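You operate a simulated robot arm through the tools that you are given. There is no shell and no other tool. Be economical: measure what you need, move in short steps, check, and stop when the job is done.

Carry out the task below with a simulated two-armed robot. There is one attempt and no reset: what you move stays moved.

## Task
Clamp the red banded tube, brush a patch of sealant on its coupler's free end, then free the tube.
Fine: the brush goes back in its holster. A coat counts when it lies all over at full strength: go over it till it gets no stronger.

It is judged by the outcome, as a careful person would: the job done as asked, and still so three seconds after it is handed in. It fails if anything else is knocked over, pushed out of place, dropped, spilled or broken.

## Robot
Two 7-joint arms with two-finger parallel grippers on one trunk, on a base that drives. Base frame: it is fixed to the floor where the robot stands at the start and does not move with it; the origin is under the middle of the robot, x ahead of it, y to its left, z up; the surface under the hand at the start is at about z = 900. Readings come in mm, rad, newtons and seconds.
The left shoulder is at the start at [50, 158, 1183], the right one opposite. With the tool pointing down near the work surface each hand reaches from about 240 to 660 mm from the robot's upright axis, wherever it stands, measured 20 degrees to its own side. Places, roughly: clamp side holster [300, 400, 900]. Payload 3.91 kg a hand.
The tool frame of a hand sits at the grasp point between the pads (the TCP): z along the fingers, y along the line on which they close. The tips reach 30 mm beyond it. Largest opening 110 mm; finger width 20, thickness 10; the body of the gripper, 48 by 112 mm, starts 55 mm behind the TCP.
Orientation is told as [roll, pitch, yaw] about the base's x, y, z axes, in that order, counted from this pose: with the fingers straight down and closing along the base's y, the tool's x points along the base's -x, its y along +y and its z along -z.

## Interface
- The arms move only by the tool step_arm. It takes "left_motion", "right_motion" or both (then of equal length, played together; a hand with none holds still); each is a list of rows, each a list of 3 entries, a list of its own where there are three numbers: the shift along the tool's x, y, z in mm, then the turn, a rotation vector about the tool's x, y, z in rad, then the opening, from 0 (shut) to 1 (fully open). In form: [[[tx, ty, tz], [ax, ay, az], claw], ...]. A call has 1 to 12 rows; each row is the pose to reach, as a shift and turn from the pose commanded when the call began, along the tool's axes at that moment. A row lasts 0.2 s, in which the tool goes at most 50 mm and 0.15 rad; a call with a longer step from one row to the next is refused whole, and so is a gripper value outside its range. A pose out of reach is approached as far as the arm can. The call stops where the force on the tool passes 90 N (or 10 N more than at its start, if that is more) or the arm is blocked; 0.2 s more then pass. Each finger travels about 153 mm/s and halts on what it meets, pressing with about 22 N; the grip force reading is that of the motor and also rises with nothing between the fingers. The clock runs only during rows and for 0.2 s after the last one: add rows that repeat a pose to give the fingers time. The reply holds the time, the measured pose of the TCP, the force on the tool along the base axes, the opening and the grip force, in the units named above and with some noise, with the torque about the TCP (base axes, N m) and any sound that the robot's microphone picked up.
- Cameras (640 x 400 px; columns grow to the right, rows downward): "scene" is now at [111.6, 42.2, 1323.3]; the picture's right is [0.50, -0.86, 0.00], its down [-0.41, -0.24, -0.88] and it looks along [0.76, 0.44, -0.47] (base axes); focal length 246 px, centre (320, 200). "left" rides on the left gripper at [72, -17, -103] in its tool frame; the picture's right is [0.23, 0.97, 0.00], its down [-0.76, 0.18, -0.62] and it looks along [-0.61, 0.14, 0.78] (tool axes); focal length 222 px, centre (320, 200). "right" rides on the right gripper at [72, 17, -103] in its tool frame; the picture's right is [-0.23, 0.97, 0.00], its down [-0.76, -0.18, -0.62] and it looks along [-0.61, -0.14, 0.78] (tool axes); focal length 222 px, centre (320, 200). There is no depth. A picture from a camera that has moved, and an enlarged one, comes with that camera's place and axes in the base frame and with its lens. The place of the scene camera against the robot may be out by one fixed shift of up to 18 mm in any direction.
- camera(camera): a new picture of that camera. It takes no simulated time.
- move_column(by): slides the trunk up (or, below 0, down) by that many mm; the arms and the scene camera ride with it, the base frame stays. It gives what a move gives, with no picture.
- base_move(legs): drives the robot by 1 to 6 legs, each [ahead, turn to the left] in mm and rad, along the robot's own axes; the way and the turn of a leg run together, so that a leg with both is an arc; at most 1500 mm and 3.142 rad a leg. The arms and the cameras ride along, it lands a little off, and it stops where it bumps. It gives what a move gives.
- turn_head(pan, tilt): turns the head with the scene camera to pan (to the left, within 1.396 rad either way) and tilt (down, from -0.506 to 1.204), counted from straight ahead of the robot. It gives what a move gives.
- enlarge(camera, box): a new picture of the part [left, top, right, bottom] of that camera's present view, enlarged. It takes no simulated time.
- finish_job(): hands the job in; it is judged then, once.

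Work in short steps. Places have to be worked out from the pictures, the camera data and where the tool is seen: move nearer, look again, correct. Check each grasp and each placing, and mend what went wrong. You have 120 turns and 108 pictures in all, those below and enlarged ones among them. Open the grippers and draw the arms clear of the work before you hand the job in, unless the task says otherwise; then end with one line.

The tools are called after "Request:" as name(argument=value, ...) on one line, values as JSON. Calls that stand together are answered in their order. step_arm: Moves the arms, as the interface text tells. Its arguments: {"type":"object","properties":{"left_motion":{"type":"array","items":{"type":"array"}},"right_motion":{"type":"array","items":{"type":"array"}}},"required":[]} The other tools are called the same way: move_column (by) slides the trunk up or down; base_move (legs) drives the base; turn_head (pan, tilt) turns the head that bears the scene camera; camera (camera) takes a picture; enlarge (camera, box) takes an enlarged picture of a part of a camera's view; finish_job () hands the job in.

At the start:

```text
t: 0.0
left_tcp_pos: [333.3, 452.0, 999.7]
left_tool_rot: [0.0, -0.003, 0.002]
left_contact_force: [-0.6, 0.0, 0.1]
left_wrist_torque: [0.02, -0.03, 0.02]
left_gripper_width: 110.0
left_finger_force: 0.0
right_tcp_pos: [341.1, 3.2, 1000.5]
right_tool_rot: [0.0, -0.001, 0.0]
right_contact_force: [0.2, 0.4, 0.6]
right_wrist_torque: [-0.01, 0.0, 0.0]
right_gripper_width: 110.2
right_finger_force: 0.0
trunk travel left (down, up): [-425.0, 57.0]
robot x, y, heading: [-4.6, 0.1, 0.004]
head pan, tilt: [0.527, 0.49]
```

scene: 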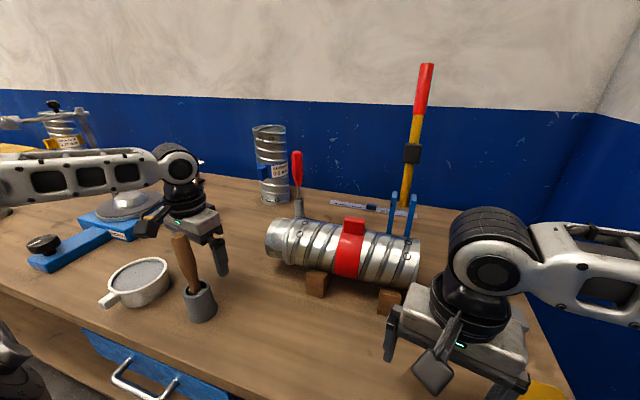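
right: 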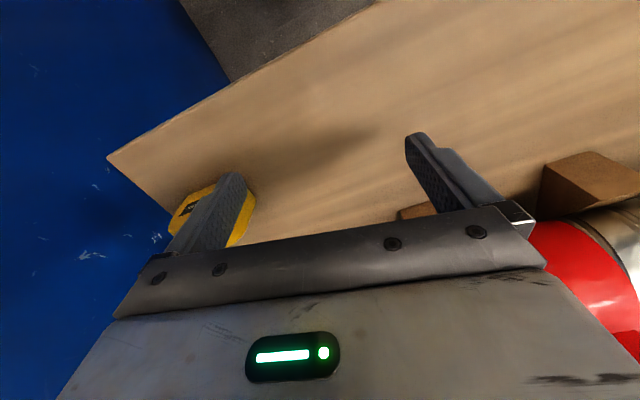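
left: 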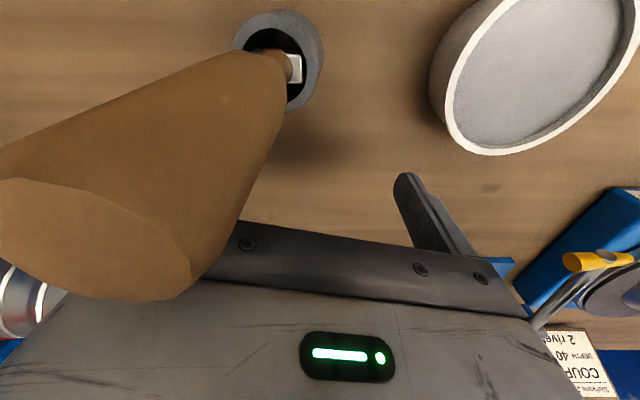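

I'll look at the scene more closely before moving, starting with the tube, clamp and labels.

Request:
enlarge(camera="scene", box=[220, 50, 460, 320])

Request:
enlarge(camera="scene", box=[0, 80, 240, 340])

```text
1.48 times, centred on (340, 185) of scene
camera zoom: at [111.6, 42.2, 1323.3], right [0.5, -0.86, 0.0], down [-0.41, -0.24, -0.88], along [0.76, 0.44, -0.47], focal length 364 px, centre (290, 222)
```

zoom: 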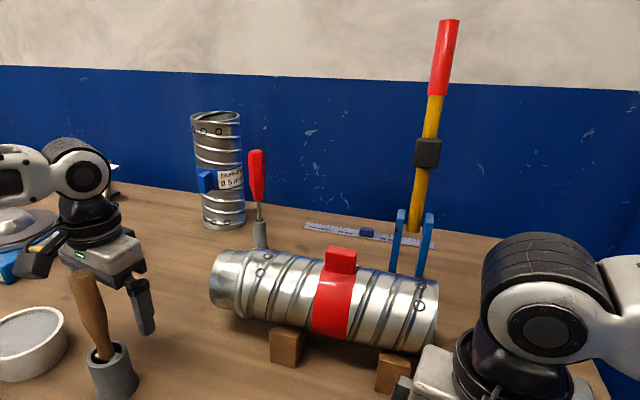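

```text
1.54 times, centred on (120, 210) of scene
camera zoom: at [111.6, 42.2, 1323.3], right [0.5, -0.86, 0.0], down [-0.41, -0.24, -0.88], along [0.76, 0.44, -0.47], focal length 378 px, centre (628, 185)
```

zoom: 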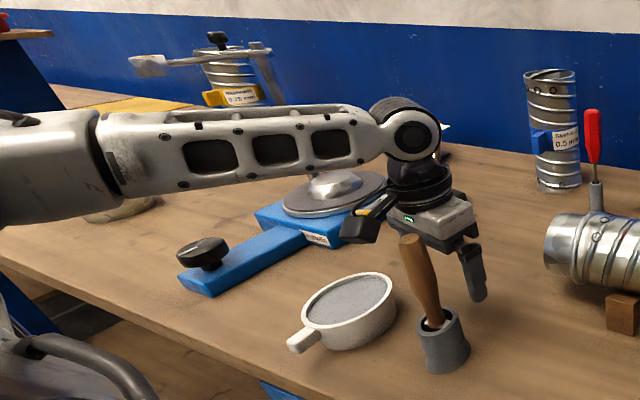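

There is a second bench on the left with something clamp-like. I'll turn the head to survey left.

Request:
turn_head(pan=1.2, tilt=0.4)

Request:
camera(camera="scene")

Request:
turn_head(pan=-0.1, tilt=0.6)

Request:
camera(camera="scene")

```text
t: 1.1
left_tcp_pos: [334.5, 452.1, 1000.6]
left_tool_rot: [0.0, -0.002, 0.002]
left_contact_force: [-0.2, -0.1, 0.3]
left_wrist_torque: [0.01, 0.01, -0.01]
left_gripper_width: 110.1
left_finger_force: 0.1
right_tcp_pos: [341.9, 3.2, 1000.2]
right_tool_rot: [0.0, -0.001, 0.0]
right_contact_force: [-0.4, 0.1, 0.5]
right_wrist_torque: [-0.04, 0.0, 0.01]
right_gripper_width: 109.7
right_finger_force: 0.1
trunk travel left (down, up): [-425.0, 57.0]
robot x, y, heading: [2.1, -3.5, 0.003]
head pan, tilt: [1.201, 0.4]
```

```text
102 pictures are left
camera scene: at [66.4, 82.6, 1331.7], right [0.93, -0.36, 0.0], down [-0.14, -0.36, -0.92], along [0.33, 0.86, -0.39], focal length 246 px, centre (320, 200)
```

scene: 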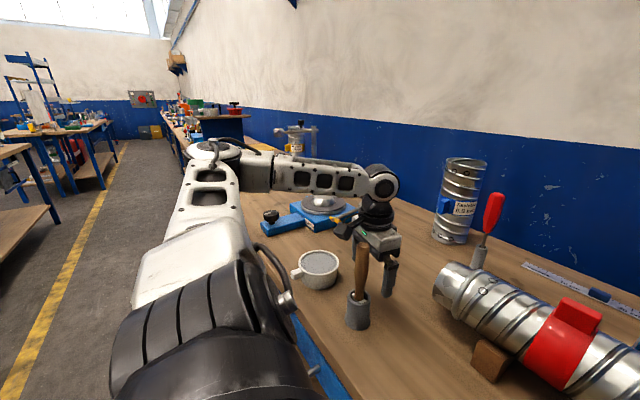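

```text
t: 2.5
left_tcp_pos: [333.6, 451.3, 1000.1]
left_tool_rot: [0.0, -0.001, 0.003]
left_contact_force: [-0.3, 1.2, 0.8]
left_wrist_torque: [0.0, 0.01, 0.03]
left_gripper_width: 110.0
left_finger_force: 0.1
right_tcp_pos: [341.7, 4.2, 1000.9]
right_tool_rot: [0.0, 0.001, 0.0]
right_contact_force: [-0.3, 0.3, 0.2]
right_wrist_torque: [0.02, 0.0, 0.01]
right_gripper_width: 110.3
right_finger_force: 0.0
trunk travel left (down, up): [-425.0, 57.0]
robot x, y, heading: [0.0, 1.7, -0.001]
head pan, tilt: [-0.099, 0.6]
```

```text
101 pictures are left
camera scene: at [120.8, -12.4, 1313.5], right [-0.1, -1.0, 0.0], down [-0.56, 0.06, -0.83], along [0.82, -0.08, -0.56], focal length 246 px, centre (320, 200)
```

scene: 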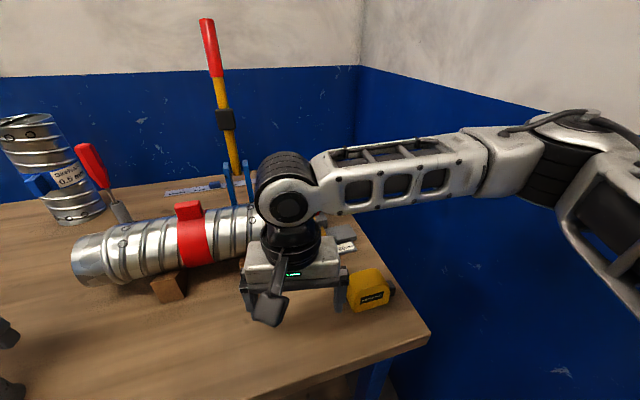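

The tube lies on blocks at about x 480–560, y 70–390, with the lever clamp behind its right part. I'll raise both hands, moving the right one outward, for wrist-camera views.

Request:
step_arm(left_motion=[[[0, 0, -50], [0, 0, 0], 1], [[0, 0, -100], [0, 0, 0], 1], [[0, 0, -150], [0, 0, 0], 1], [[0, 0, -180], [0, 0, 0], 1], [[0, -50, -180], [0, 0, 0], 1], [[0, -90, -180], [0, 0, 0], 1]], right_motion=[[[0, 0, -50], [0, 0, 0], 1], [[0, 0, -100], [0, 0, 0], 1], [[0, 0, -150], [0, 0, 0], 1], [[0, 0, -180], [0, 0, 0], 1], [[0, 0, -180], [0, 0, 0], 1], [[0, 0, -180], [0, 0, 0], 1]])

Request:
camera(camera="left")

Request:
camera(camera="right")

Request:
camera(camera="scene")

```text
t: 3.9
left_tcp_pos: [332.1, 360.9, 1179.9]
left_tool_rot: [0.001, -0.001, 0.005]
left_contact_force: [0.3, 0.7, -0.1]
left_wrist_torque: [0.03, -0.03, -0.01]
left_gripper_width: 110.1
left_finger_force: 0.0
right_tcp_pos: [339.6, 4.2, 1181.0]
right_tool_rot: [0.0, 0.0, -0.001]
right_contact_force: [0.1, 1.2, -0.5]
right_wrist_torque: [0.04, 0.0, 0.0]
right_gripper_width: 110.0
right_finger_force: 0.1
trunk travel left (down, up): [-425.0, 57.0]
robot x, y, heading: [1.8, -0.2, -0.002]
head pan, tilt: [-0.099, 0.6]
```

```text
100 pictures are left
camera left: at [260.3, 344.1, 1284.0], right [-0.23, 0.97, 0.0], down [0.76, 0.18, 0.62], along [0.61, 0.14, -0.78], focal length 222 px, centre (320, 200)
```

left: 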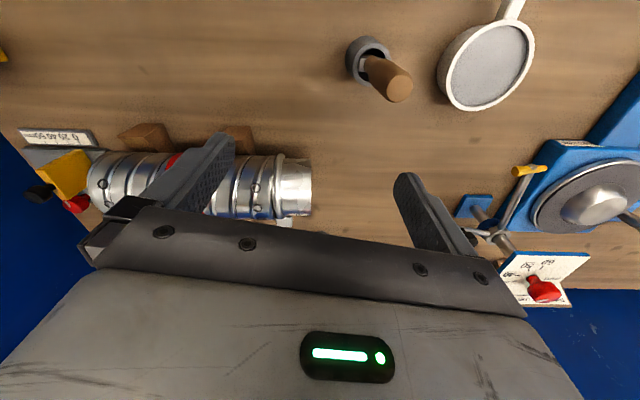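

```text
99 pictures are left
camera right: at [267.9, 20.5, 1284.6], right [0.23, 0.97, 0.0], down [0.76, -0.18, 0.62], along [0.61, -0.14, -0.78], focal length 222 px, centre (320, 200)
```

right: 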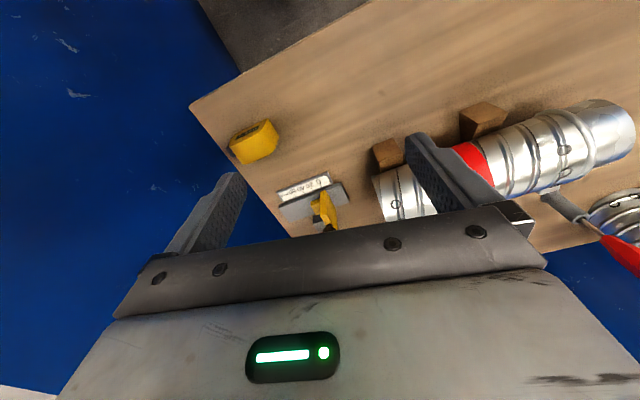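

```text
98 pictures are left
camera scene: at [120.8, -12.9, 1313.5], right [-0.1, -0.99, 0.0], down [-0.56, 0.06, -0.83], along [0.82, -0.08, -0.56], focal length 246 px, centre (320, 200)
```

scene: 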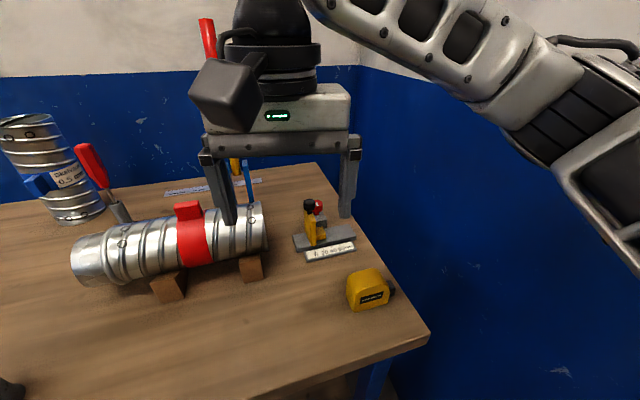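

The hands block the clamp. I'll move the right hand aside, lower the head pan toward the tube and look again.

Request:
step_arm(right_motion=[[[0, -50, 0], [0, 0, 0], 1], [[0, -100, 0], [0, 0, 0], 1], [[0, -150, 0], [0, 0, 0], 1], [[0, -200, 0], [0, 0, 0], 1], [[0, -250, 0], [0, 0, 0], 1], [[0, -290, 0], [0, 0, 0], 1]], left_motion=[[[0, 50, 0], [0, 0, 0], 1], [[0, 100, 0], [0, 0, 0], 1], [[0, 150, 0], [0, 0, 0], 1], [[0, 150, 0], [0, 0, 0], 1], [[0, 150, 0], [0, 0, 0], 1], [[0, 150, 0], [0, 0, 0], 1]])

Request:
turn_head(pan=0.35, tilt=0.5)

Request:
camera(camera="scene")

Request:
enlarge(camera="scene", box=[220, 150, 460, 300])

```text
t: 5.2
left_tcp_pos: [335.9, 538.4, 1165.8]
left_tool_rot: [-0.027, 0.002, 0.002]
left_contact_force: [-0.4, -0.3, -0.8]
left_wrist_torque: [-0.01, -0.02, -0.02]
left_gripper_width: 110.1
left_finger_force: 0.0
right_tcp_pos: [341.8, -154.8, 1176.9]
right_tool_rot: [-0.111, 0.049, 0.246]
right_contact_force: [-0.5, 0.1, 0.0]
right_wrist_torque: [0.02, -0.01, 0.0]
right_gripper_width: 110.0
right_finger_force: 0.2
trunk travel left (down, up): [-425.0, 57.0]
robot x, y, heading: [1.0, 4.7, 0.015]
head pan, tilt: [-0.099, 0.6]
stopped in row 6 (right hand): the arm was blocked; the commanded pose is now the measured one
```

```text
t: 6.1
left_tcp_pos: [336.6, 540.0, 1163.5]
left_tool_rot: [-0.03, 0.002, 0.001]
left_contact_force: [-0.2, -0.7, 0.2]
left_wrist_torque: [-0.01, 0.02, 0.02]
left_gripper_width: 110.0
left_finger_force: 0.1
right_tcp_pos: [343.0, -153.5, 1178.8]
right_tool_rot: [-0.11, 0.047, 0.242]
right_contact_force: [0.1, 0.1, -0.6]
right_wrist_torque: [-0.01, 0.01, 0.01]
right_gripper_width: 109.8
right_finger_force: 0.1
trunk travel left (down, up): [-425.0, 57.0]
robot x, y, heading: [0.3, 5.1, 0.011]
head pan, tilt: [0.351, 0.499]
```

```text
97 pictures are left
camera scene: at [120.0, 66.0, 1320.4], right [0.35, -0.93, 0.03], down [-0.45, -0.2, -0.87], along [0.82, 0.3, -0.49], focal length 246 px, centre (320, 200)
```

scene: 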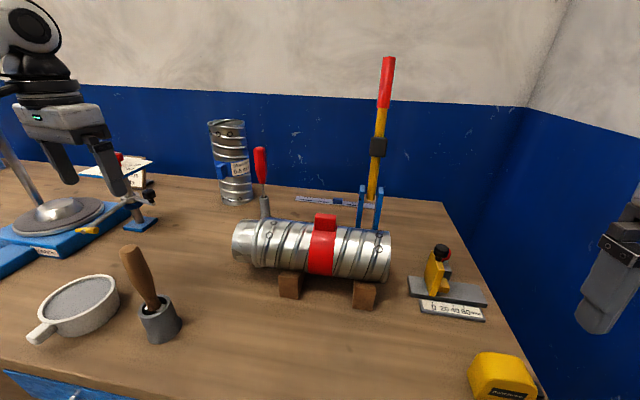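

```text
2.67 times, centred on (340, 225) of scene
camera zoom: at [120.0, 66.0, 1320.4], right [0.35, -0.93, 0.03], down [-0.45, -0.2, -0.87], along [0.82, 0.3, -0.49], focal length 656 px, centre (267, 133)
```

zoom: 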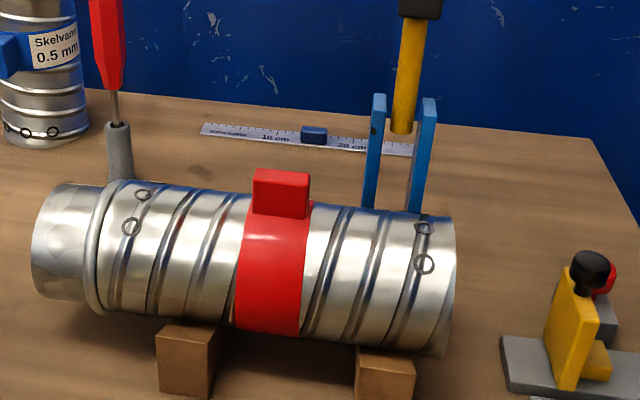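

I'll check the left station, the gauge on the right, and the lever in closer crops.

Request:
enlarge(camera="scene", box=[0, 140, 200, 350])

Request:
enlarge(camera="scene", box=[330, 40, 430, 250])

Request:
turn_head(pan=0.9, tilt=0.5)

Request:
camera(camera="scene")

```text
1.90 times, centred on (100, 245) of scene
camera zoom: at [120.0, 66.0, 1320.4], right [0.35, -0.93, 0.03], down [-0.45, -0.2, -0.87], along [0.82, 0.3, -0.49], focal length 468 px, centre (739, 114)
```

zoom: 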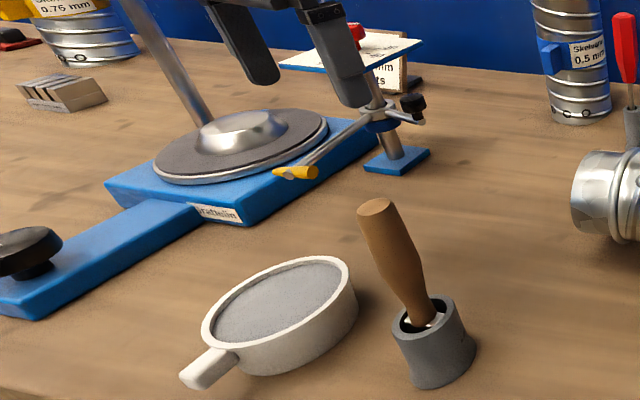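

```text
1.90 times, centred on (380, 145) of scene
camera zoom: at [120.0, 66.0, 1320.4], right [0.35, -0.93, 0.03], down [-0.45, -0.2, -0.87], along [0.82, 0.3, -0.49], focal length 468 px, centre (206, 305)
```

zoom: 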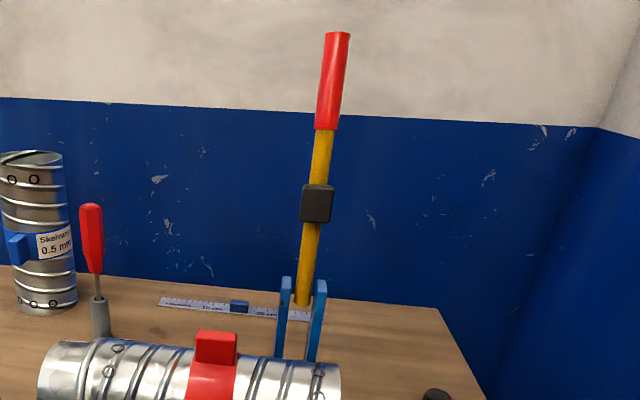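

```text
t: 7.1
left_tcp_pos: [336.0, 539.8, 1164.1]
left_tool_rot: [-0.029, 0.001, 0.0]
left_contact_force: [0.2, 0.2, 1.2]
left_wrist_torque: [0.0, 0.04, 0.03]
left_gripper_width: 110.0
left_finger_force: 0.0
right_tcp_pos: [341.2, -155.8, 1178.8]
right_tool_rot: [-0.112, 0.048, 0.245]
right_contact_force: [-0.1, -0.2, 0.7]
right_wrist_torque: [0.01, 0.0, 0.02]
right_gripper_width: 110.2
right_finger_force: 0.0
trunk travel left (down, up): [-425.0, 57.0]
robot x, y, heading: [-0.4, 1.7, 0.014]
head pan, tilt: [0.901, 0.499]
```

```text
93 pictures are left
camera scene: at [90.4, 105.4, 1319.6], right [0.79, -0.61, 0.02], down [-0.29, -0.41, -0.87], along [0.54, 0.68, -0.5], focal length 246 px, centre (320, 200)
```

scene: 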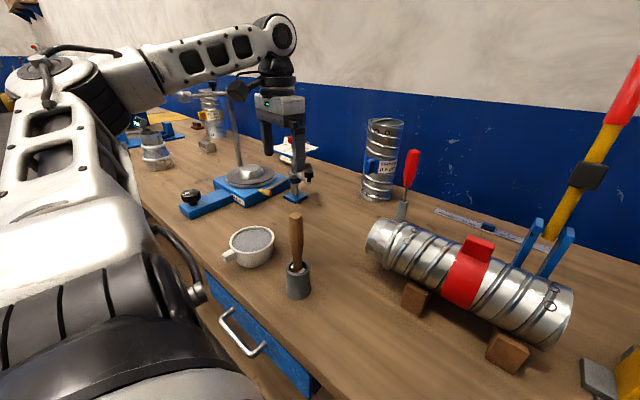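

The right arm's elbow is leaning on the wall and tilting the robot a bit. I'll back it off toward the middle and correct its orientation.

Request:
step_arm(right_motion=[[[0, 30, 0], [0, 0, 0], 1], [[0, 60, 0], [0, 0, 0.08], 1], [[0, 80, 0], [0, 0, 0.16], 1], [[0, 90, 0], [0, 0, 0.24], 1], [[0, 90, 0], [0, 0, 0.24], 1]])

Request:
turn_head(pan=0.3, tilt=0.35)

Request:
camera(camera="scene")

```text
t: 8.3
left_tcp_pos: [334.4, 512.1, 1181.3]
left_tool_rot: [0.001, -0.001, 0.001]
left_contact_force: [-0.3, -0.9, 0.6]
left_wrist_torque: [0.03, 0.01, 0.03]
left_gripper_width: 110.1
left_finger_force: 0.1
right_tcp_pos: [320.5, -100.1, 1169.5]
right_tool_rot: [-0.081, 0.006, -0.019]
right_contact_force: [-0.1, -0.1, -0.2]
right_wrist_torque: [-0.03, 0.0, -0.03]
right_gripper_width: 110.1
right_finger_force: 0.0
trunk travel left (down, up): [-425.0, 57.0]
robot x, y, heading: [0.7, 4.2, 0.006]
head pan, tilt: [0.901, 0.499]
```

```text
t: 9.3
left_tcp_pos: [335.8, 511.7, 1181.1]
left_tool_rot: [0.002, 0.0, 0.002]
left_contact_force: [-0.5, -0.2, 0.3]
left_wrist_torque: [0.04, 0.0, -0.01]
left_gripper_width: 109.9
left_finger_force: 0.1
right_tcp_pos: [321.7, -100.5, 1169.3]
right_tool_rot: [-0.079, 0.01, -0.015]
right_contact_force: [0.7, 0.7, -1.1]
right_wrist_torque: [-0.02, 0.03, -0.03]
right_gripper_width: 110.2
right_finger_force: 0.0
trunk travel left (down, up): [-425.0, 57.0]
robot x, y, heading: [-1.4, 7.2, 0.008]
head pan, tilt: [0.3, 0.351]
```

```text
92 pictures are left
camera scene: at [121.7, 28.9, 1336.2], right [0.31, -0.95, 0.0], down [-0.33, -0.1, -0.94], along [0.89, 0.29, -0.34], focal length 246 px, centre (320, 200)
```

scene: 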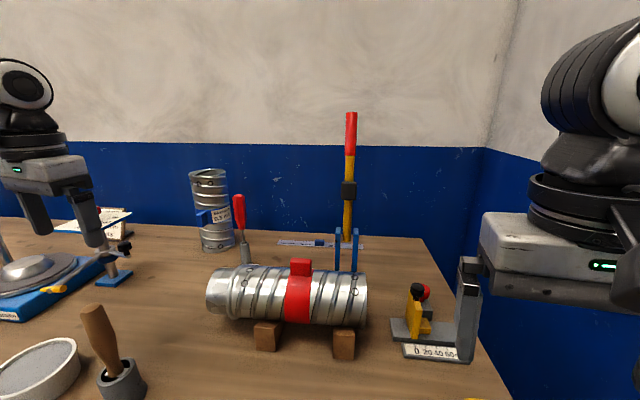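

All upright again. For depth I'll use the trunk as a vertical baseline: lower it by 150 mm and take another picture.

Request:
move_column(by=-150)

Request:
camera(camera="scene")

Request:
enlarge(camera="scene", box=[200, 80, 400, 280])

```text
t: 11.0
left_tcp_pos: [335.2, 511.6, 1031.2]
left_tool_rot: [0.002, 0.001, 0.002]
left_contact_force: [0.7, 0.7, 1.0]
left_wrist_torque: [0.02, 0.02, 0.03]
left_gripper_width: 110.0
left_finger_force: 0.1
right_tcp_pos: [322.2, -100.3, 1018.7]
right_tool_rot: [-0.081, 0.009, -0.016]
right_contact_force: [1.2, 0.2, -0.5]
right_wrist_torque: [0.01, 0.02, 0.0]
right_gripper_width: 110.0
right_finger_force: 0.1
trunk travel left (down, up): [-275.0, 207.0]
robot x, y, heading: [-1.7, 4.8, 0.009]
head pan, tilt: [0.3, 0.351]
```

```text
91 pictures are left
camera scene: at [121.6, 28.8, 1186.3], right [0.3, -0.95, 0.0], down [-0.33, -0.1, -0.94], along [0.89, 0.29, -0.34], focal length 246 px, centre (320, 200)
```

scene: 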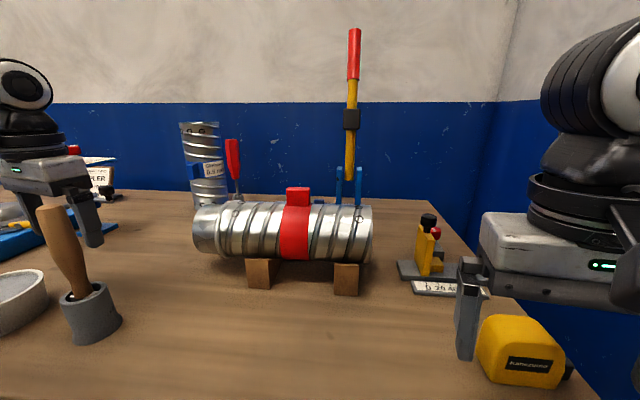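

```text
2.00 times, centred on (300, 180) of scene
camera zoom: at [121.6, 28.8, 1186.3], right [0.3, -0.95, 0.0], down [-0.33, -0.1, -0.94], along [0.89, 0.29, -0.34], focal length 492 px, centre (360, 240)
```

zoom: 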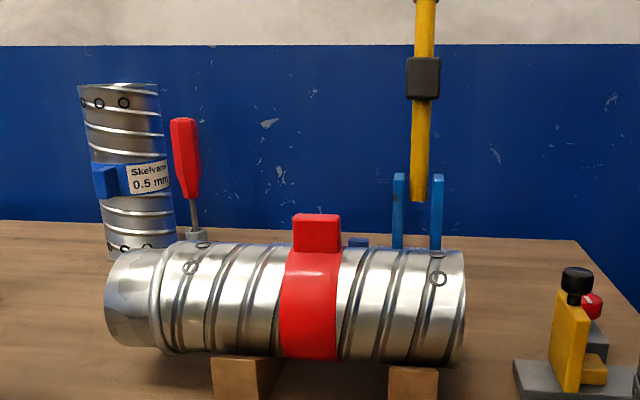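

Triangulated: the lever pivot is around (640,130,1050), its red grip tops out around (672,135,1332), and the tube/table are rotated about 0.2 rad. The lever should swing down toward the robot so its black block sits on the tube. I'll raise the trunk and bring the left hand, pitched forward, in front of the red grip.

Request:
move_column(by=150)

Request:
step_arm(left_motion=[[[-17, -33, -9], [-0.01, -0.101, -0.0145], 1], [[-34, -66, -18], [-0.02, -0.203, -0.029], 1], [[-51, -99, -27], [-0.03, -0.304, -0.0436], 1], [[-68, -132, -36], [-0.041, -0.405, -0.058], 1], [[-85, -165, -45], [-0.051, -0.507, -0.0727], 1], [[-102, -198, -54], [-0.061, -0.608, -0.087], 1], [[-119, -231, -64], [-0.071, -0.709, -0.102], 1], [[-136, -264, -73], [-0.081, -0.81, -0.116], 1], [[-153, -297, -82], [-0.091, -0.912, -0.131], 1], [[-170, -330, -91], [-0.102, -1.013, -0.145], 1], [[-187, -363, -100], [-0.112, -1.114, -0.16], 1], [[-205, -396, -109], [-0.122, -1.2157, -0.1745], 1]])

Request:
camera(camera="left")

Request:
camera(camera="scene")

```text
t: 12.8
left_tcp_pos: [335.1, 511.3, 1181.5]
left_tool_rot: [0.003, 0.0, 0.0]
left_contact_force: [0.2, 0.2, 0.8]
left_wrist_torque: [0.0, 0.05, -0.02]
left_gripper_width: 110.1
left_finger_force: 0.0
right_tcp_pos: [321.0, -100.3, 1170.0]
right_tool_rot: [-0.08, 0.009, -0.017]
right_contact_force: [-0.4, -0.4, 0.4]
right_wrist_torque: [-0.02, -0.01, 0.01]
right_gripper_width: 109.9
right_finger_force: 0.1
trunk travel left (down, up): [-425.0, 57.0]
robot x, y, heading: [-0.6, 5.5, 0.007]
head pan, tilt: [0.3, 0.351]
```

```text
t: 15.4
left_tcp_pos: [530.1, 137.1, 1279.1]
left_tool_rot: [-0.002, -1.222, 0.206]
left_contact_force: [0.0, 0.3, 0.5]
left_wrist_torque: [-0.03, -0.01, 0.02]
left_gripper_width: 110.1
left_finger_force: 0.1
left hand out of reach, approached as far as the arm can: row 12
right_tcp_pos: [320.2, -101.9, 1168.6]
right_tool_rot: [-0.081, 0.008, -0.016]
right_contact_force: [0.3, -0.4, -0.5]
right_wrist_torque: [0.0, -0.01, -0.05]
right_gripper_width: 110.2
right_finger_force: 0.1
trunk travel left (down, up): [-425.0, 57.0]
robot x, y, heading: [-1.2, 5.0, 0.013]
head pan, tilt: [0.3, 0.351]
```

```text
89 pictures are left
camera left: at [413.4, 96.7, 1247.6], right [-0.27, 0.94, -0.21], down [-0.36, 0.11, 0.93], along [0.89, 0.33, 0.3], focal length 222 px, centre (320, 200)
```

left: 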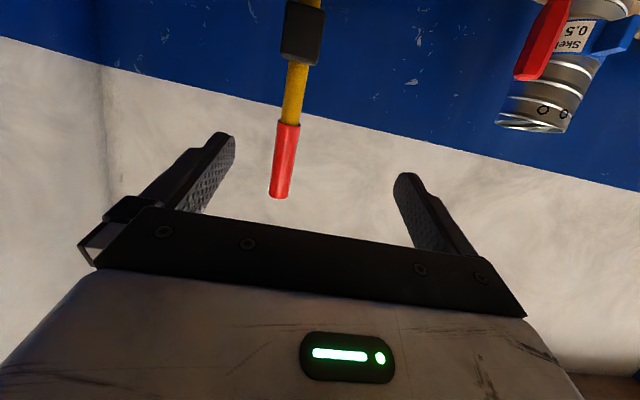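

```text
88 pictures are left
camera scene: at [121.8, 29.2, 1336.3], right [0.3, -0.95, 0.0], down [-0.33, -0.1, -0.94], along [0.89, 0.29, -0.34], focal length 246 px, centre (320, 200)
```

scene: 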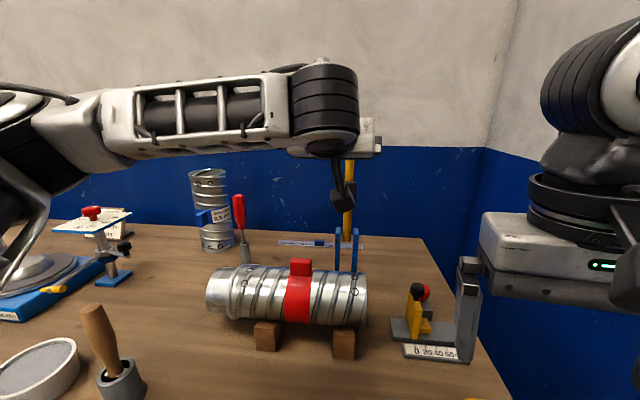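

The left arm ran out of reach at about x=530 with the tool forward. I'll check the base-to-table clearance to see whether driving ahead is possible.

Request:
turn_head(pan=0.0, tilt=1.2)

Request:
camera(camera="scene")

Request:
turn_head(pan=0.7, tilt=1.2)

Request:
camera(camera="scene")

```text
t: 16.5
left_tcp_pos: [529.0, 136.5, 1278.9]
left_tool_rot: [0.006, -1.22, 0.196]
left_contact_force: [-0.1, 0.9, -0.2]
left_wrist_torque: [-0.02, 0.08, -0.01]
left_gripper_width: 110.0
left_finger_force: 0.0
right_tcp_pos: [323.0, -100.3, 1169.0]
right_tool_rot: [-0.08, 0.008, -0.017]
right_contact_force: [0.0, -0.1, -0.4]
right_wrist_torque: [0.0, 0.01, 0.0]
right_gripper_width: 110.0
right_finger_force: 0.1
trunk travel left (down, up): [-425.0, 57.0]
robot x, y, heading: [-4.6, 3.7, 0.012]
head pan, tilt: [0.0, 1.201]
```

```text
87 pictures are left
camera scene: at [89.0, 1.1, 1268.9], right [0.01, -1.0, 0.0], down [-0.93, -0.01, -0.36], along [0.36, 0.0, -0.93], focal length 246 px, centre (320, 200)
```

scene: 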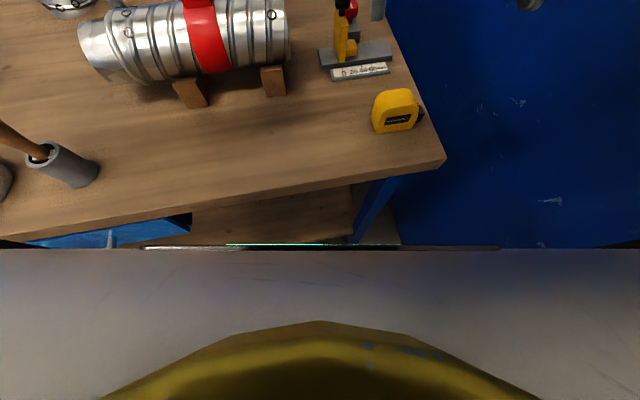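

```text
t: 17.6
left_tcp_pos: [529.1, 135.6, 1279.1]
left_tool_rot: [0.005, -1.222, 0.196]
left_contact_force: [0.4, -0.3, -0.1]
left_wrist_torque: [0.03, 0.0, 0.0]
left_gripper_width: 109.8
left_finger_force: 0.0
right_tcp_pos: [322.0, -100.3, 1170.1]
right_tool_rot: [-0.08, 0.01, -0.015]
right_contact_force: [-0.5, -0.1, -0.5]
right_wrist_torque: [-0.01, -0.01, 0.01]
right_gripper_width: 109.8
right_finger_force: 0.1
trunk travel left (down, up): [-425.0, 57.0]
robot x, y, heading: [-1.5, 2.2, 0.008]
head pan, tilt: [0.7, 1.201]
```

```text
86 pictures are left
camera scene: at [75.5, 36.9, 1268.9], right [0.65, -0.76, 0.0], down [-0.71, -0.61, -0.36], along [0.28, 0.24, -0.93], focal length 246 px, centre (320, 200)
```

scene: 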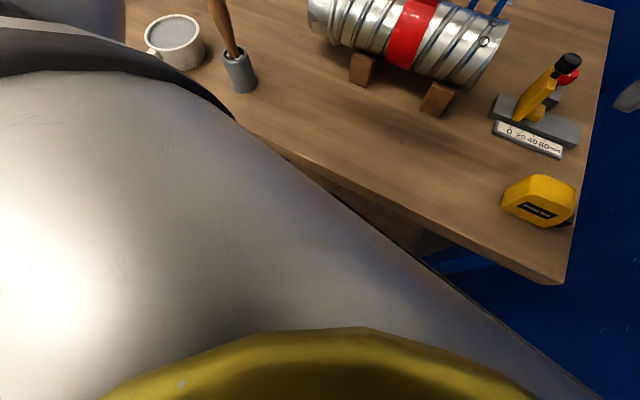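

Little visible room to the front, so I'd rather not drive. I'll raise the trunk and point the tool in line with the forearm (yaw −0.5, ~45° down), which should reach farther.

Request:
move_column(by=56)

Request:
step_arm(left_motion=[[[-5, 6, 11], [0.1, 0.064, 0.061], 1], [[-11, 12, 22], [0.2, 0.128, 0.122], 1], [[-16, 18, 33], [0.3, 0.191, 0.183], 1], [[-22, 24, 44], [0.4, 0.255, 0.244], 1], [[-27, 30, 55], [0.5, 0.319, 0.305], 1], [[-32, 36, 66], [0.601, 0.383, 0.366], 1], [[-32, 36, 66], [0.601, 0.383, 0.366], 1]])

Request:
turn_head(pan=0.3, tilt=0.2)

Request:
camera(camera="left")

Request:
camera(camera="scene")

```text
t: 18.6
left_tcp_pos: [530.7, 136.0, 1335.8]
left_tool_rot: [0.005, -1.219, 0.197]
left_contact_force: [0.1, -0.2, 1.0]
left_wrist_torque: [0.0, -0.04, -0.03]
left_gripper_width: 110.1
left_finger_force: 0.0
right_tcp_pos: [321.1, -99.8, 1224.6]
right_tool_rot: [-0.079, 0.008, -0.015]
right_contact_force: [0.3, -0.2, 0.3]
right_wrist_torque: [0.0, 0.03, -0.01]
right_gripper_width: 110.0
right_finger_force: 0.1
trunk travel left (down, up): [-481.0, 1.0]
robot x, y, heading: [0.6, 7.8, 0.009]
head pan, tilt: [0.7, 1.201]
```

```text
t: 20.2
left_tcp_pos: [594.0, 186.6, 1343.2]
left_tool_rot: [-0.001, -0.821, -0.498]
left_contact_force: [0.1, 0.4, -0.4]
left_wrist_torque: [0.0, 0.01, -0.05]
left_gripper_width: 110.0
left_finger_force: 0.1
right_tcp_pos: [321.4, -99.8, 1224.7]
right_tool_rot: [-0.08, 0.01, -0.017]
right_contact_force: [-0.2, -0.7, -0.4]
right_wrist_torque: [0.0, -0.04, -0.02]
right_gripper_width: 109.9
right_finger_force: 0.0
trunk travel left (down, up): [-481.0, 1.0]
robot x, y, heading: [3.0, 4.4, 0.011]
head pan, tilt: [0.7, 1.201]
```

```text
t: 21.4
left_tcp_pos: [593.7, 185.4, 1343.3]
left_tool_rot: [0.0, -0.82, -0.497]
left_contact_force: [0.0, 0.0, 0.7]
left_wrist_torque: [0.01, -0.03, 0.0]
left_gripper_width: 110.0
left_finger_force: 0.0
right_tcp_pos: [321.1, -99.5, 1224.7]
right_tool_rot: [-0.08, 0.009, -0.016]
right_contact_force: [-0.1, -0.1, 0.2]
right_wrist_torque: [0.03, 0.06, 0.01]
right_gripper_width: 109.8
right_finger_force: 0.0
trunk travel left (down, up): [-481.0, 1.0]
robot x, y, heading: [2.5, 4.2, 0.006]
head pan, tilt: [0.3, 0.201]
```

```text
85 pictures are left
camera left: at [475.8, 232.0, 1360.6], right [0.33, 0.93, -0.17], down [0.14, 0.13, 0.98], along [0.93, -0.35, -0.09], focal length 222 px, centre (320, 200)
```

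left: 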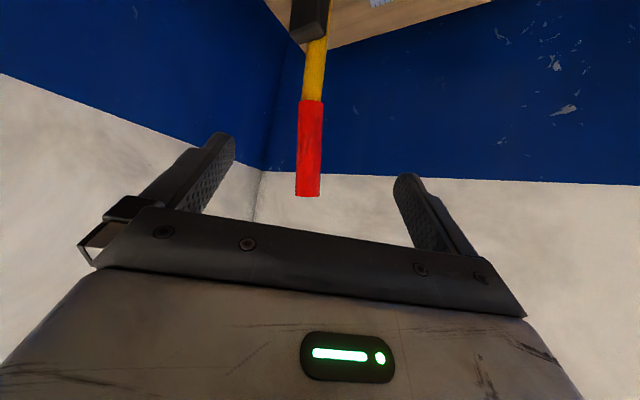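

```text
84 pictures are left
camera scene: at [121.8, 28.9, 1406.2], right [0.3, -0.95, 0.0], down [-0.19, -0.06, -0.98], along [0.93, 0.3, -0.2], focal length 246 px, centre (320, 200)
```

scene: 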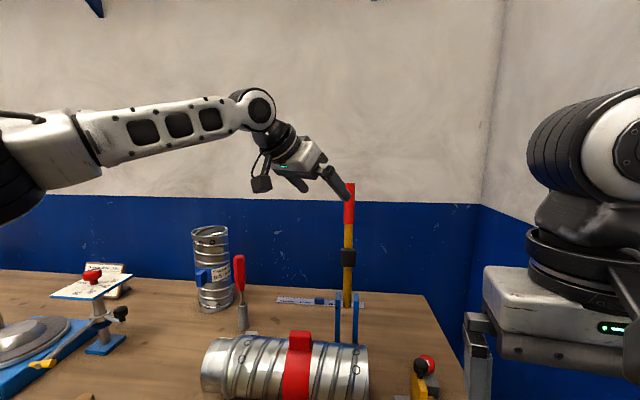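

Triangulating from the two wrist views puts the lever tip at about (682,142,1339). I'll advance so the red grip sits between the pads, ~35 mm below its tip.

Request:
step_arm(left_motion=[[[-37, 1, 5], [0, 0, 0], 1], [[-37, 1, 45], [0, 0, 0], 1], [[-37, 1, 85], [0, 0, 0], 1], [[-37, 1, 96], [0, 0, 0], 1], [[-37, 1, 96], [0, 0, 0], 1]])

Request:
camera(camera="left")

```text
t: 22.6
left_tcp_pos: [643.8, 162.3, 1291.9]
left_tool_rot: [0.001, -0.824, -0.497]
left_contact_force: [-0.6, -0.7, -0.8]
left_wrist_torque: [0.0, -0.03, 0.0]
left_gripper_width: 109.9
left_finger_force: 0.1
left hand out of reach, approached as far as the arm can: row 1, 2, 3, 4, 5
right_tcp_pos: [320.9, -100.4, 1225.4]
right_tool_rot: [-0.078, 0.008, -0.015]
right_contact_force: [-0.5, -0.9, -0.1]
right_wrist_torque: [0.04, 0.0, 0.01]
right_gripper_width: 109.9
right_finger_force: 0.1
trunk travel left (down, up): [-481.0, 1.0]
robot x, y, heading: [3.0, 3.1, 0.008]
head pan, tilt: [0.3, 0.201]
```

```text
83 pictures are left
camera left: at [524.9, 208.0, 1310.2], right [0.33, 0.93, -0.17], down [0.14, 0.13, 0.98], along [0.93, -0.35, -0.09], focal length 222 px, centre (320, 200)
```

left: 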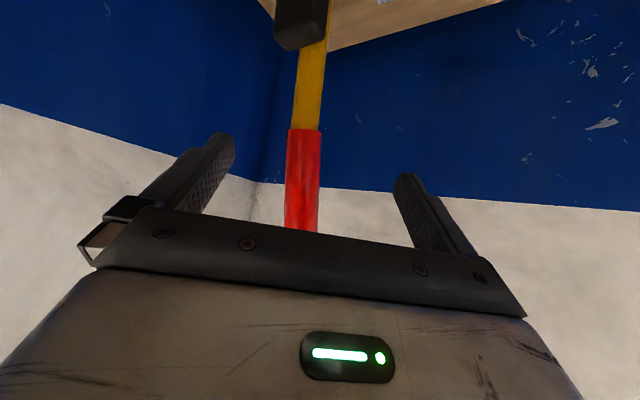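

About 35 mm short. A flatter tool pitch brings the wrist lower and closer, so I'll rotate toward horizontal while moving to the grip.

Request:
step_arm(left_motion=[[[-3, -1, 6], [0, -0.11, 0], 1], [[-6, -2, 14], [0, -0.22, 0], 1], [[-9, -3, 24], [0, -0.33, 0], 1], [[-12, -3, 38], [0, -0.44, 0], 1], [[-12, -3, 38], [0, -0.44, 0], 1]])

Request:
camera(camera="left")

```text
t: 23.9
left_tcp_pos: [673.5, 142.6, 1274.9]
left_tool_rot: [-0.002, -1.261, -0.498]
left_contact_force: [-0.1, 0.4, -0.4]
left_wrist_torque: [-0.01, -0.01, -0.01]
left_gripper_width: 110.2
left_finger_force: 0.0
right_tcp_pos: [321.0, -99.6, 1225.4]
right_tool_rot: [-0.081, 0.008, -0.015]
right_contact_force: [-0.1, -0.1, -1.2]
right_wrist_torque: [0.03, -0.02, -0.05]
right_gripper_width: 110.2
right_finger_force: 0.0
trunk travel left (down, up): [-481.0, 1.0]
robot x, y, heading: [-0.1, 1.9, 0.006]
head pan, tilt: [0.3, 0.201]
```

```text
82 pictures are left
camera left: at [558.5, 186.6, 1238.4], right [0.41, 0.89, -0.22], down [-0.23, 0.33, 0.91], along [0.88, -0.32, 0.34], focal length 222 px, centre (320, 200)
```

left: 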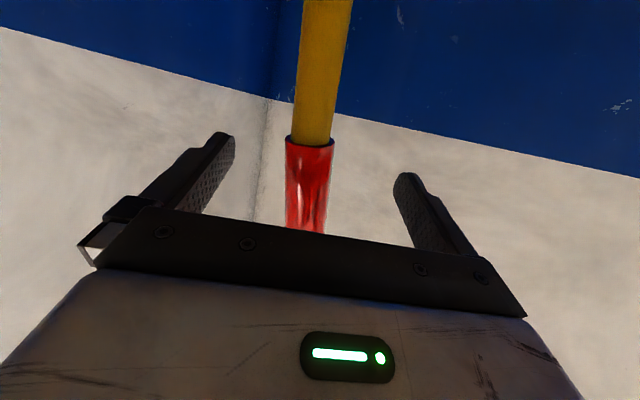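

The pose was reached and the grip lies centred between the fingers. I'll close on it.

Request:
step_arm(left_motion=[[[0, 0, 0], [0, 0, 0], 0.5], [[0, 0, 0], [0, 0, 0], 0], [[0, 0, 0], [0, 0, 0], 0], [[0, 0, 0], [0, 0, 0], 0]])

Request:
camera(camera="left")

```text
t: 24.9
left_tcp_pos: [670.5, 135.9, 1276.4]
left_tool_rot: [-0.006, -1.26, -0.502]
left_contact_force: [-14.1, -17.6, -6.5]
left_wrist_torque: [-1.21, 0.48, 0.24]
left_gripper_width: 28.7
left_finger_force: 45.0
right_tcp_pos: [320.2, -102.4, 1225.8]
right_tool_rot: [-0.075, 0.006, -0.018]
right_contact_force: [-0.1, -0.9, -0.3]
right_wrist_torque: [-0.01, -0.01, 0.03]
right_gripper_width: 110.2
right_finger_force: 0.1
trunk travel left (down, up): [-481.0, 1.0]
robot x, y, heading: [-3.8, 5.0, 0.011]
head pan, tilt: [0.3, 0.201]
```

```text
81 pictures are left
camera left: at [555.8, 180.9, 1238.8], right [0.41, 0.89, -0.22], down [-0.23, 0.33, 0.92], along [0.88, -0.33, 0.34], focal length 222 px, centre (320, 200)
```

left: 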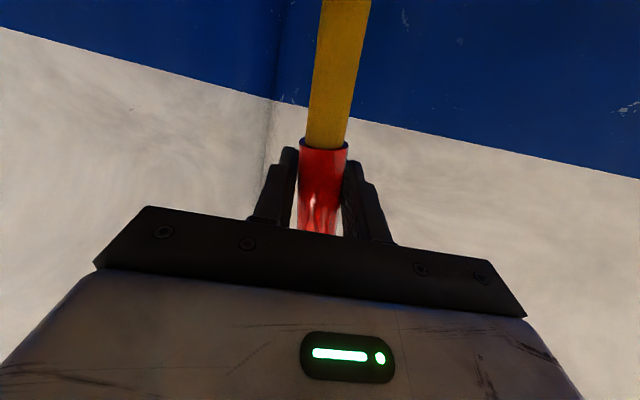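

Gripped (28.7 mm). I'll now swing the lever along its arc toward the robot, first to about 0.5 rad past vertical, yawing the hand gradually into the lever's plane.

Request:
step_arm(left_motion=[[[4.1, -16.8, -17.1], [-0.047, 0.017, -0.016], 0], [[10.2, -32.6, -32.3], [-0.104, 0.033, -0.035], 0], [[18.2, -48.2, -46.7], [-0.16, 0.05, -0.056], 0], [[28, -62.5, -60.1], [-0.216, 0.067, -0.078], 0], [[39.7, -75.5, -72.5], [-0.272, 0.083, -0.1], 0], [[53.1, -88, -83.7], [-0.328, 0.1, -0.124], 0]])

Request:
camera(camera="left")

Request:
camera(camera="scene")

```text
t: 26.2
left_tcp_pos: [546.5, 110.2, 1254.0]
left_tool_rot: [0.023, -1.17, -0.167]
left_contact_force: [4.3, -2.9, 14.3]
left_wrist_torque: [1.68, -2.06, -0.2]
left_gripper_width: 29.1
left_finger_force: 45.3
right_tcp_pos: [320.2, -101.5, 1225.8]
right_tool_rot: [-0.079, 0.008, -0.016]
right_contact_force: [0.5, 0.1, 0.4]
right_wrist_torque: [-0.01, 0.03, 0.01]
right_gripper_width: 110.1
right_finger_force: 0.1
trunk travel left (down, up): [-481.0, 1.0]
robot x, y, heading: [1.2, 9.3, 0.008]
head pan, tilt: [0.3, 0.201]
```

```text
80 pictures are left
camera left: at [420.9, 113.5, 1228.3], right [0.06, 0.98, -0.2], down [-0.25, 0.21, 0.95], along [0.97, 0.0, 0.25], focal length 222 px, centre (320, 200)
```

left: 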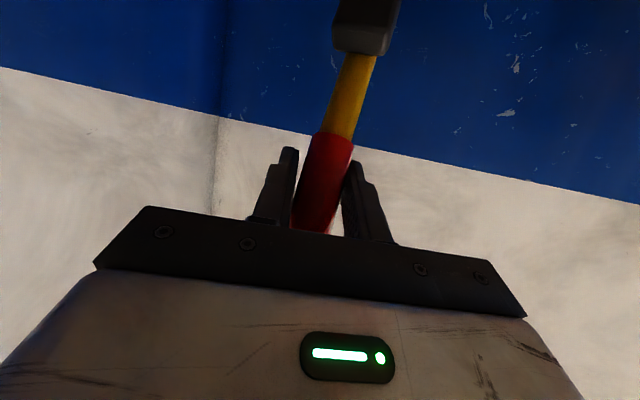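

```text
79 pictures are left
camera scene: at [120.7, 27.9, 1406.6], right [0.3, -0.95, 0.0], down [-0.19, -0.06, -0.98], along [0.93, 0.3, -0.2], focal length 246 px, centre (320, 200)
```

scene: 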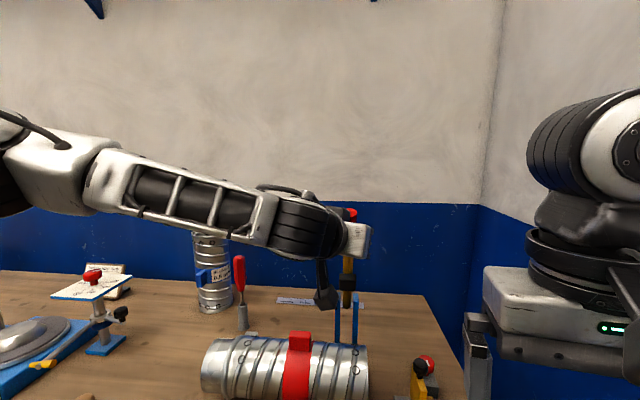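

Forces are small and the lever follows. I'll continue down the arc to roughly 1.17 rad.

Request:
step_arm(left_motion=[[[13.4, -7.5, -13.6], [-0.046, 0.03, -0.021], 0], [[31.9, -14.4, -23.6], [-0.091, 0.06, -0.043], 0], [[51.3, -20.8, -31.8], [-0.144, 0.09, -0.07], 0], [[71.7, -26.7, -38.1], [-0.188, 0.12, -0.095], 0], [[92.7, -31.9, -42.4], [-0.239, 0.15, -0.126], 0], [[114.3, -36.3, -44.8], [-0.282, 0.18, -0.154], 0], [[136, -40, -45], [-0.324, 0.2, -0.182], 0]])

Request:
camera(camera="left")

Request:
camera(camera="scene")

```text
t: 27.9
left_tcp_pos: [449.0, 136.5, 1151.3]
left_tool_rot: [0.001, -0.948, 0.232]
left_contact_force: [-0.8, 1.6, -1.2]
left_wrist_torque: [0.1, -0.02, 0.0]
left_gripper_width: 0.1
left_finger_force: 37.7
left hand out of reach, approached as far as the arm can: row 4, 5, 6, 7
right_tcp_pos: [324.9, -97.3, 1223.2]
right_tool_rot: [-0.083, 0.011, -0.015]
right_contact_force: [0.0, 0.5, -0.4]
right_wrist_torque: [-0.01, 0.01, -0.01]
right_gripper_width: 110.0
right_finger_force: 0.0
trunk travel left (down, up): [-481.0, 1.0]
robot x, y, heading: [4.0, 3.6, 0.013]
head pan, tilt: [0.3, 0.201]
```

```text
78 pictures are left
camera left: at [328.7, 91.5, 1152.9], right [-0.35, 0.92, -0.18], down [-0.1, 0.16, 0.98], along [0.93, 0.37, 0.04], focal length 222 px, centre (320, 200)
```

left: 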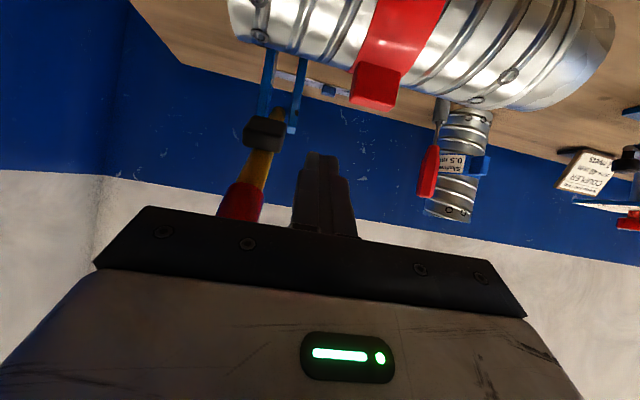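

```text
77 pictures are left
camera scene: at [124.7, 31.8, 1405.2], right [0.31, -0.95, 0.0], down [-0.19, -0.06, -0.98], along [0.93, 0.3, -0.2], focal length 246 px, centre (320, 200)
```

scene: 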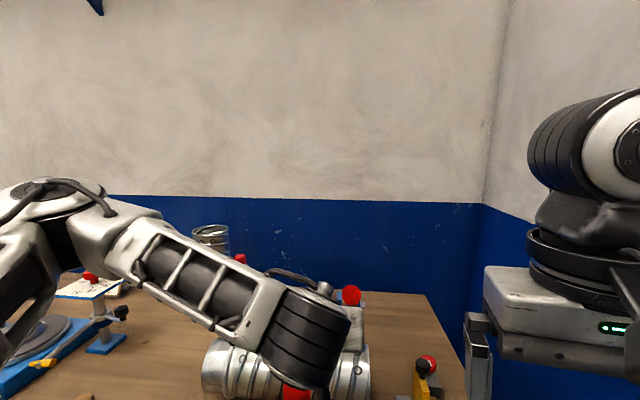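

The left arm hit its reach limit and slipped off sideways; the lever stayed part-way (friction hinge). I'll withdraw the left hand to the left and then press the lever down from above with the right hand.

Request:
step_arm(left_motion=[[[0, 20, -20], [0, 0, 0], 0], [[0, 60, -40], [0, 0.1, 0], 0], [[-10, 105, -50], [0, 0.22, 0], 0], [[-20, 150, -60], [0, 0.35, 0], 0], [[-30, 195, -70], [0, 0.48, 0], 0], [[-40, 240, -80], [0, 0.6, 0], 0.5], [[-50, 285, -90], [0, 0.72, 0], 1]])

Request:
turn_head(pan=0.2, tilt=0.5)

Request:
camera(camera="scene")

Request:
camera(camera="right")

```text
t: 29.4
left_tcp_pos: [337.4, 399.7, 1247.6]
left_tool_rot: [-0.003, -0.234, 0.225]
left_contact_force: [0.1, 0.8, 0.3]
left_wrist_torque: [0.0, 0.01, -0.02]
left_gripper_width: 110.2
left_finger_force: 0.1
right_tcp_pos: [320.9, -100.0, 1227.0]
right_tool_rot: [-0.079, 0.008, -0.015]
right_contact_force: [-0.3, -0.5, -0.7]
right_wrist_torque: [0.0, -0.02, 0.03]
right_gripper_width: 110.0
right_finger_force: 0.1
trunk travel left (down, up): [-481.0, 1.0]
robot x, y, heading: [2.3, 0.5, 0.008]
head pan, tilt: [0.3, 0.201]
```

```text
t: 30.2
left_tcp_pos: [339.1, 399.4, 1248.4]
left_tool_rot: [-0.001, -0.237, 0.222]
left_contact_force: [0.3, 0.0, -0.2]
left_wrist_torque: [0.01, -0.01, -0.02]
left_gripper_width: 110.2
left_finger_force: 0.0
right_tcp_pos: [321.2, -99.9, 1224.3]
right_tool_rot: [-0.079, 0.009, -0.016]
right_contact_force: [-0.2, -0.3, -0.4]
right_wrist_torque: [-0.01, -0.02, 0.01]
right_gripper_width: 109.9
right_finger_force: 0.1
trunk travel left (down, up): [-481.0, 1.0]
robot x, y, heading: [-0.1, 9.5, 0.005]
head pan, tilt: [0.201, 0.499]
```

```text
76 pictures are left
camera scene: at [122.0, 19.5, 1378.6], right [0.21, -0.98, 0.0], down [-0.47, -0.1, -0.88], along [0.86, 0.18, -0.48], focal length 246 px, centre (320, 200)
```

scene: 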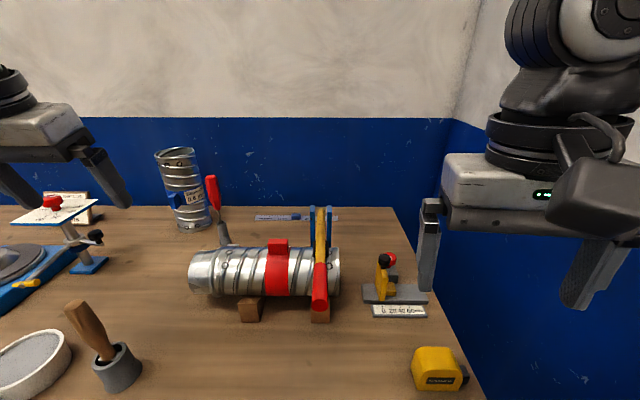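

```text
75 pictures are left
camera right: at [249.8, -74.1, 1327.6], right [0.24, 0.97, -0.08], down [0.76, -0.14, 0.63], along [0.6, -0.21, -0.77], focal length 222 px, centre (320, 200)
```

right: 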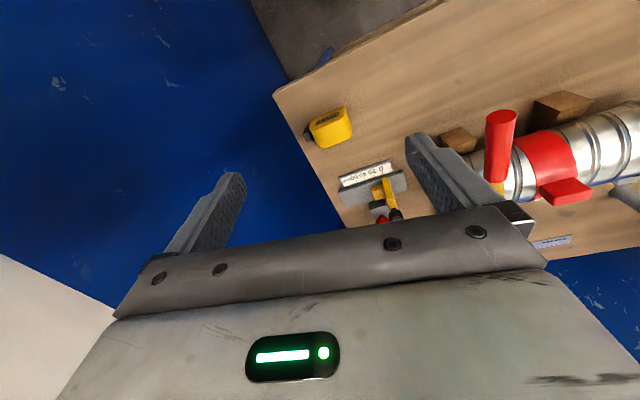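

The lever now lies forward over the tube; I'll zoom in to see if it's fully down.

Request:
enlarge(camera="scene", box=[180, 180, 440, 340])

Request:
enlarge(camera="right", box=[430, 60, 640, 260])

```text
2.46 times, centred on (310, 260) of scene
camera zoom: at [122.0, 19.5, 1378.6], right [0.21, -0.98, 0.0], down [-0.47, -0.1, -0.88], along [0.86, 0.18, -0.48], focal length 605 px, centre (345, 52)
```

zoom: 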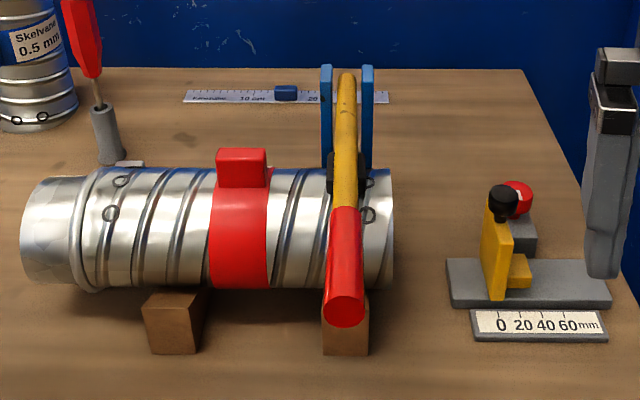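

```text
2.00 times, centred on (535, 160) of right
camera zoom: at [249.8, -74.1, 1327.6], right [0.24, 0.97, -0.08], down [0.76, -0.14, 0.63], along [0.6, -0.21, -0.77], focal length 444 px, centre (-110, 280)
```

zoom: 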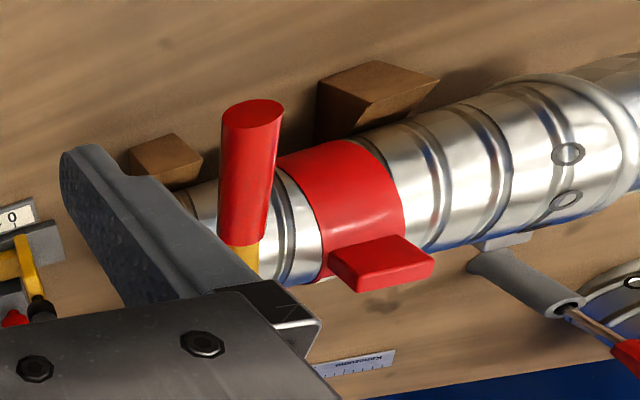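

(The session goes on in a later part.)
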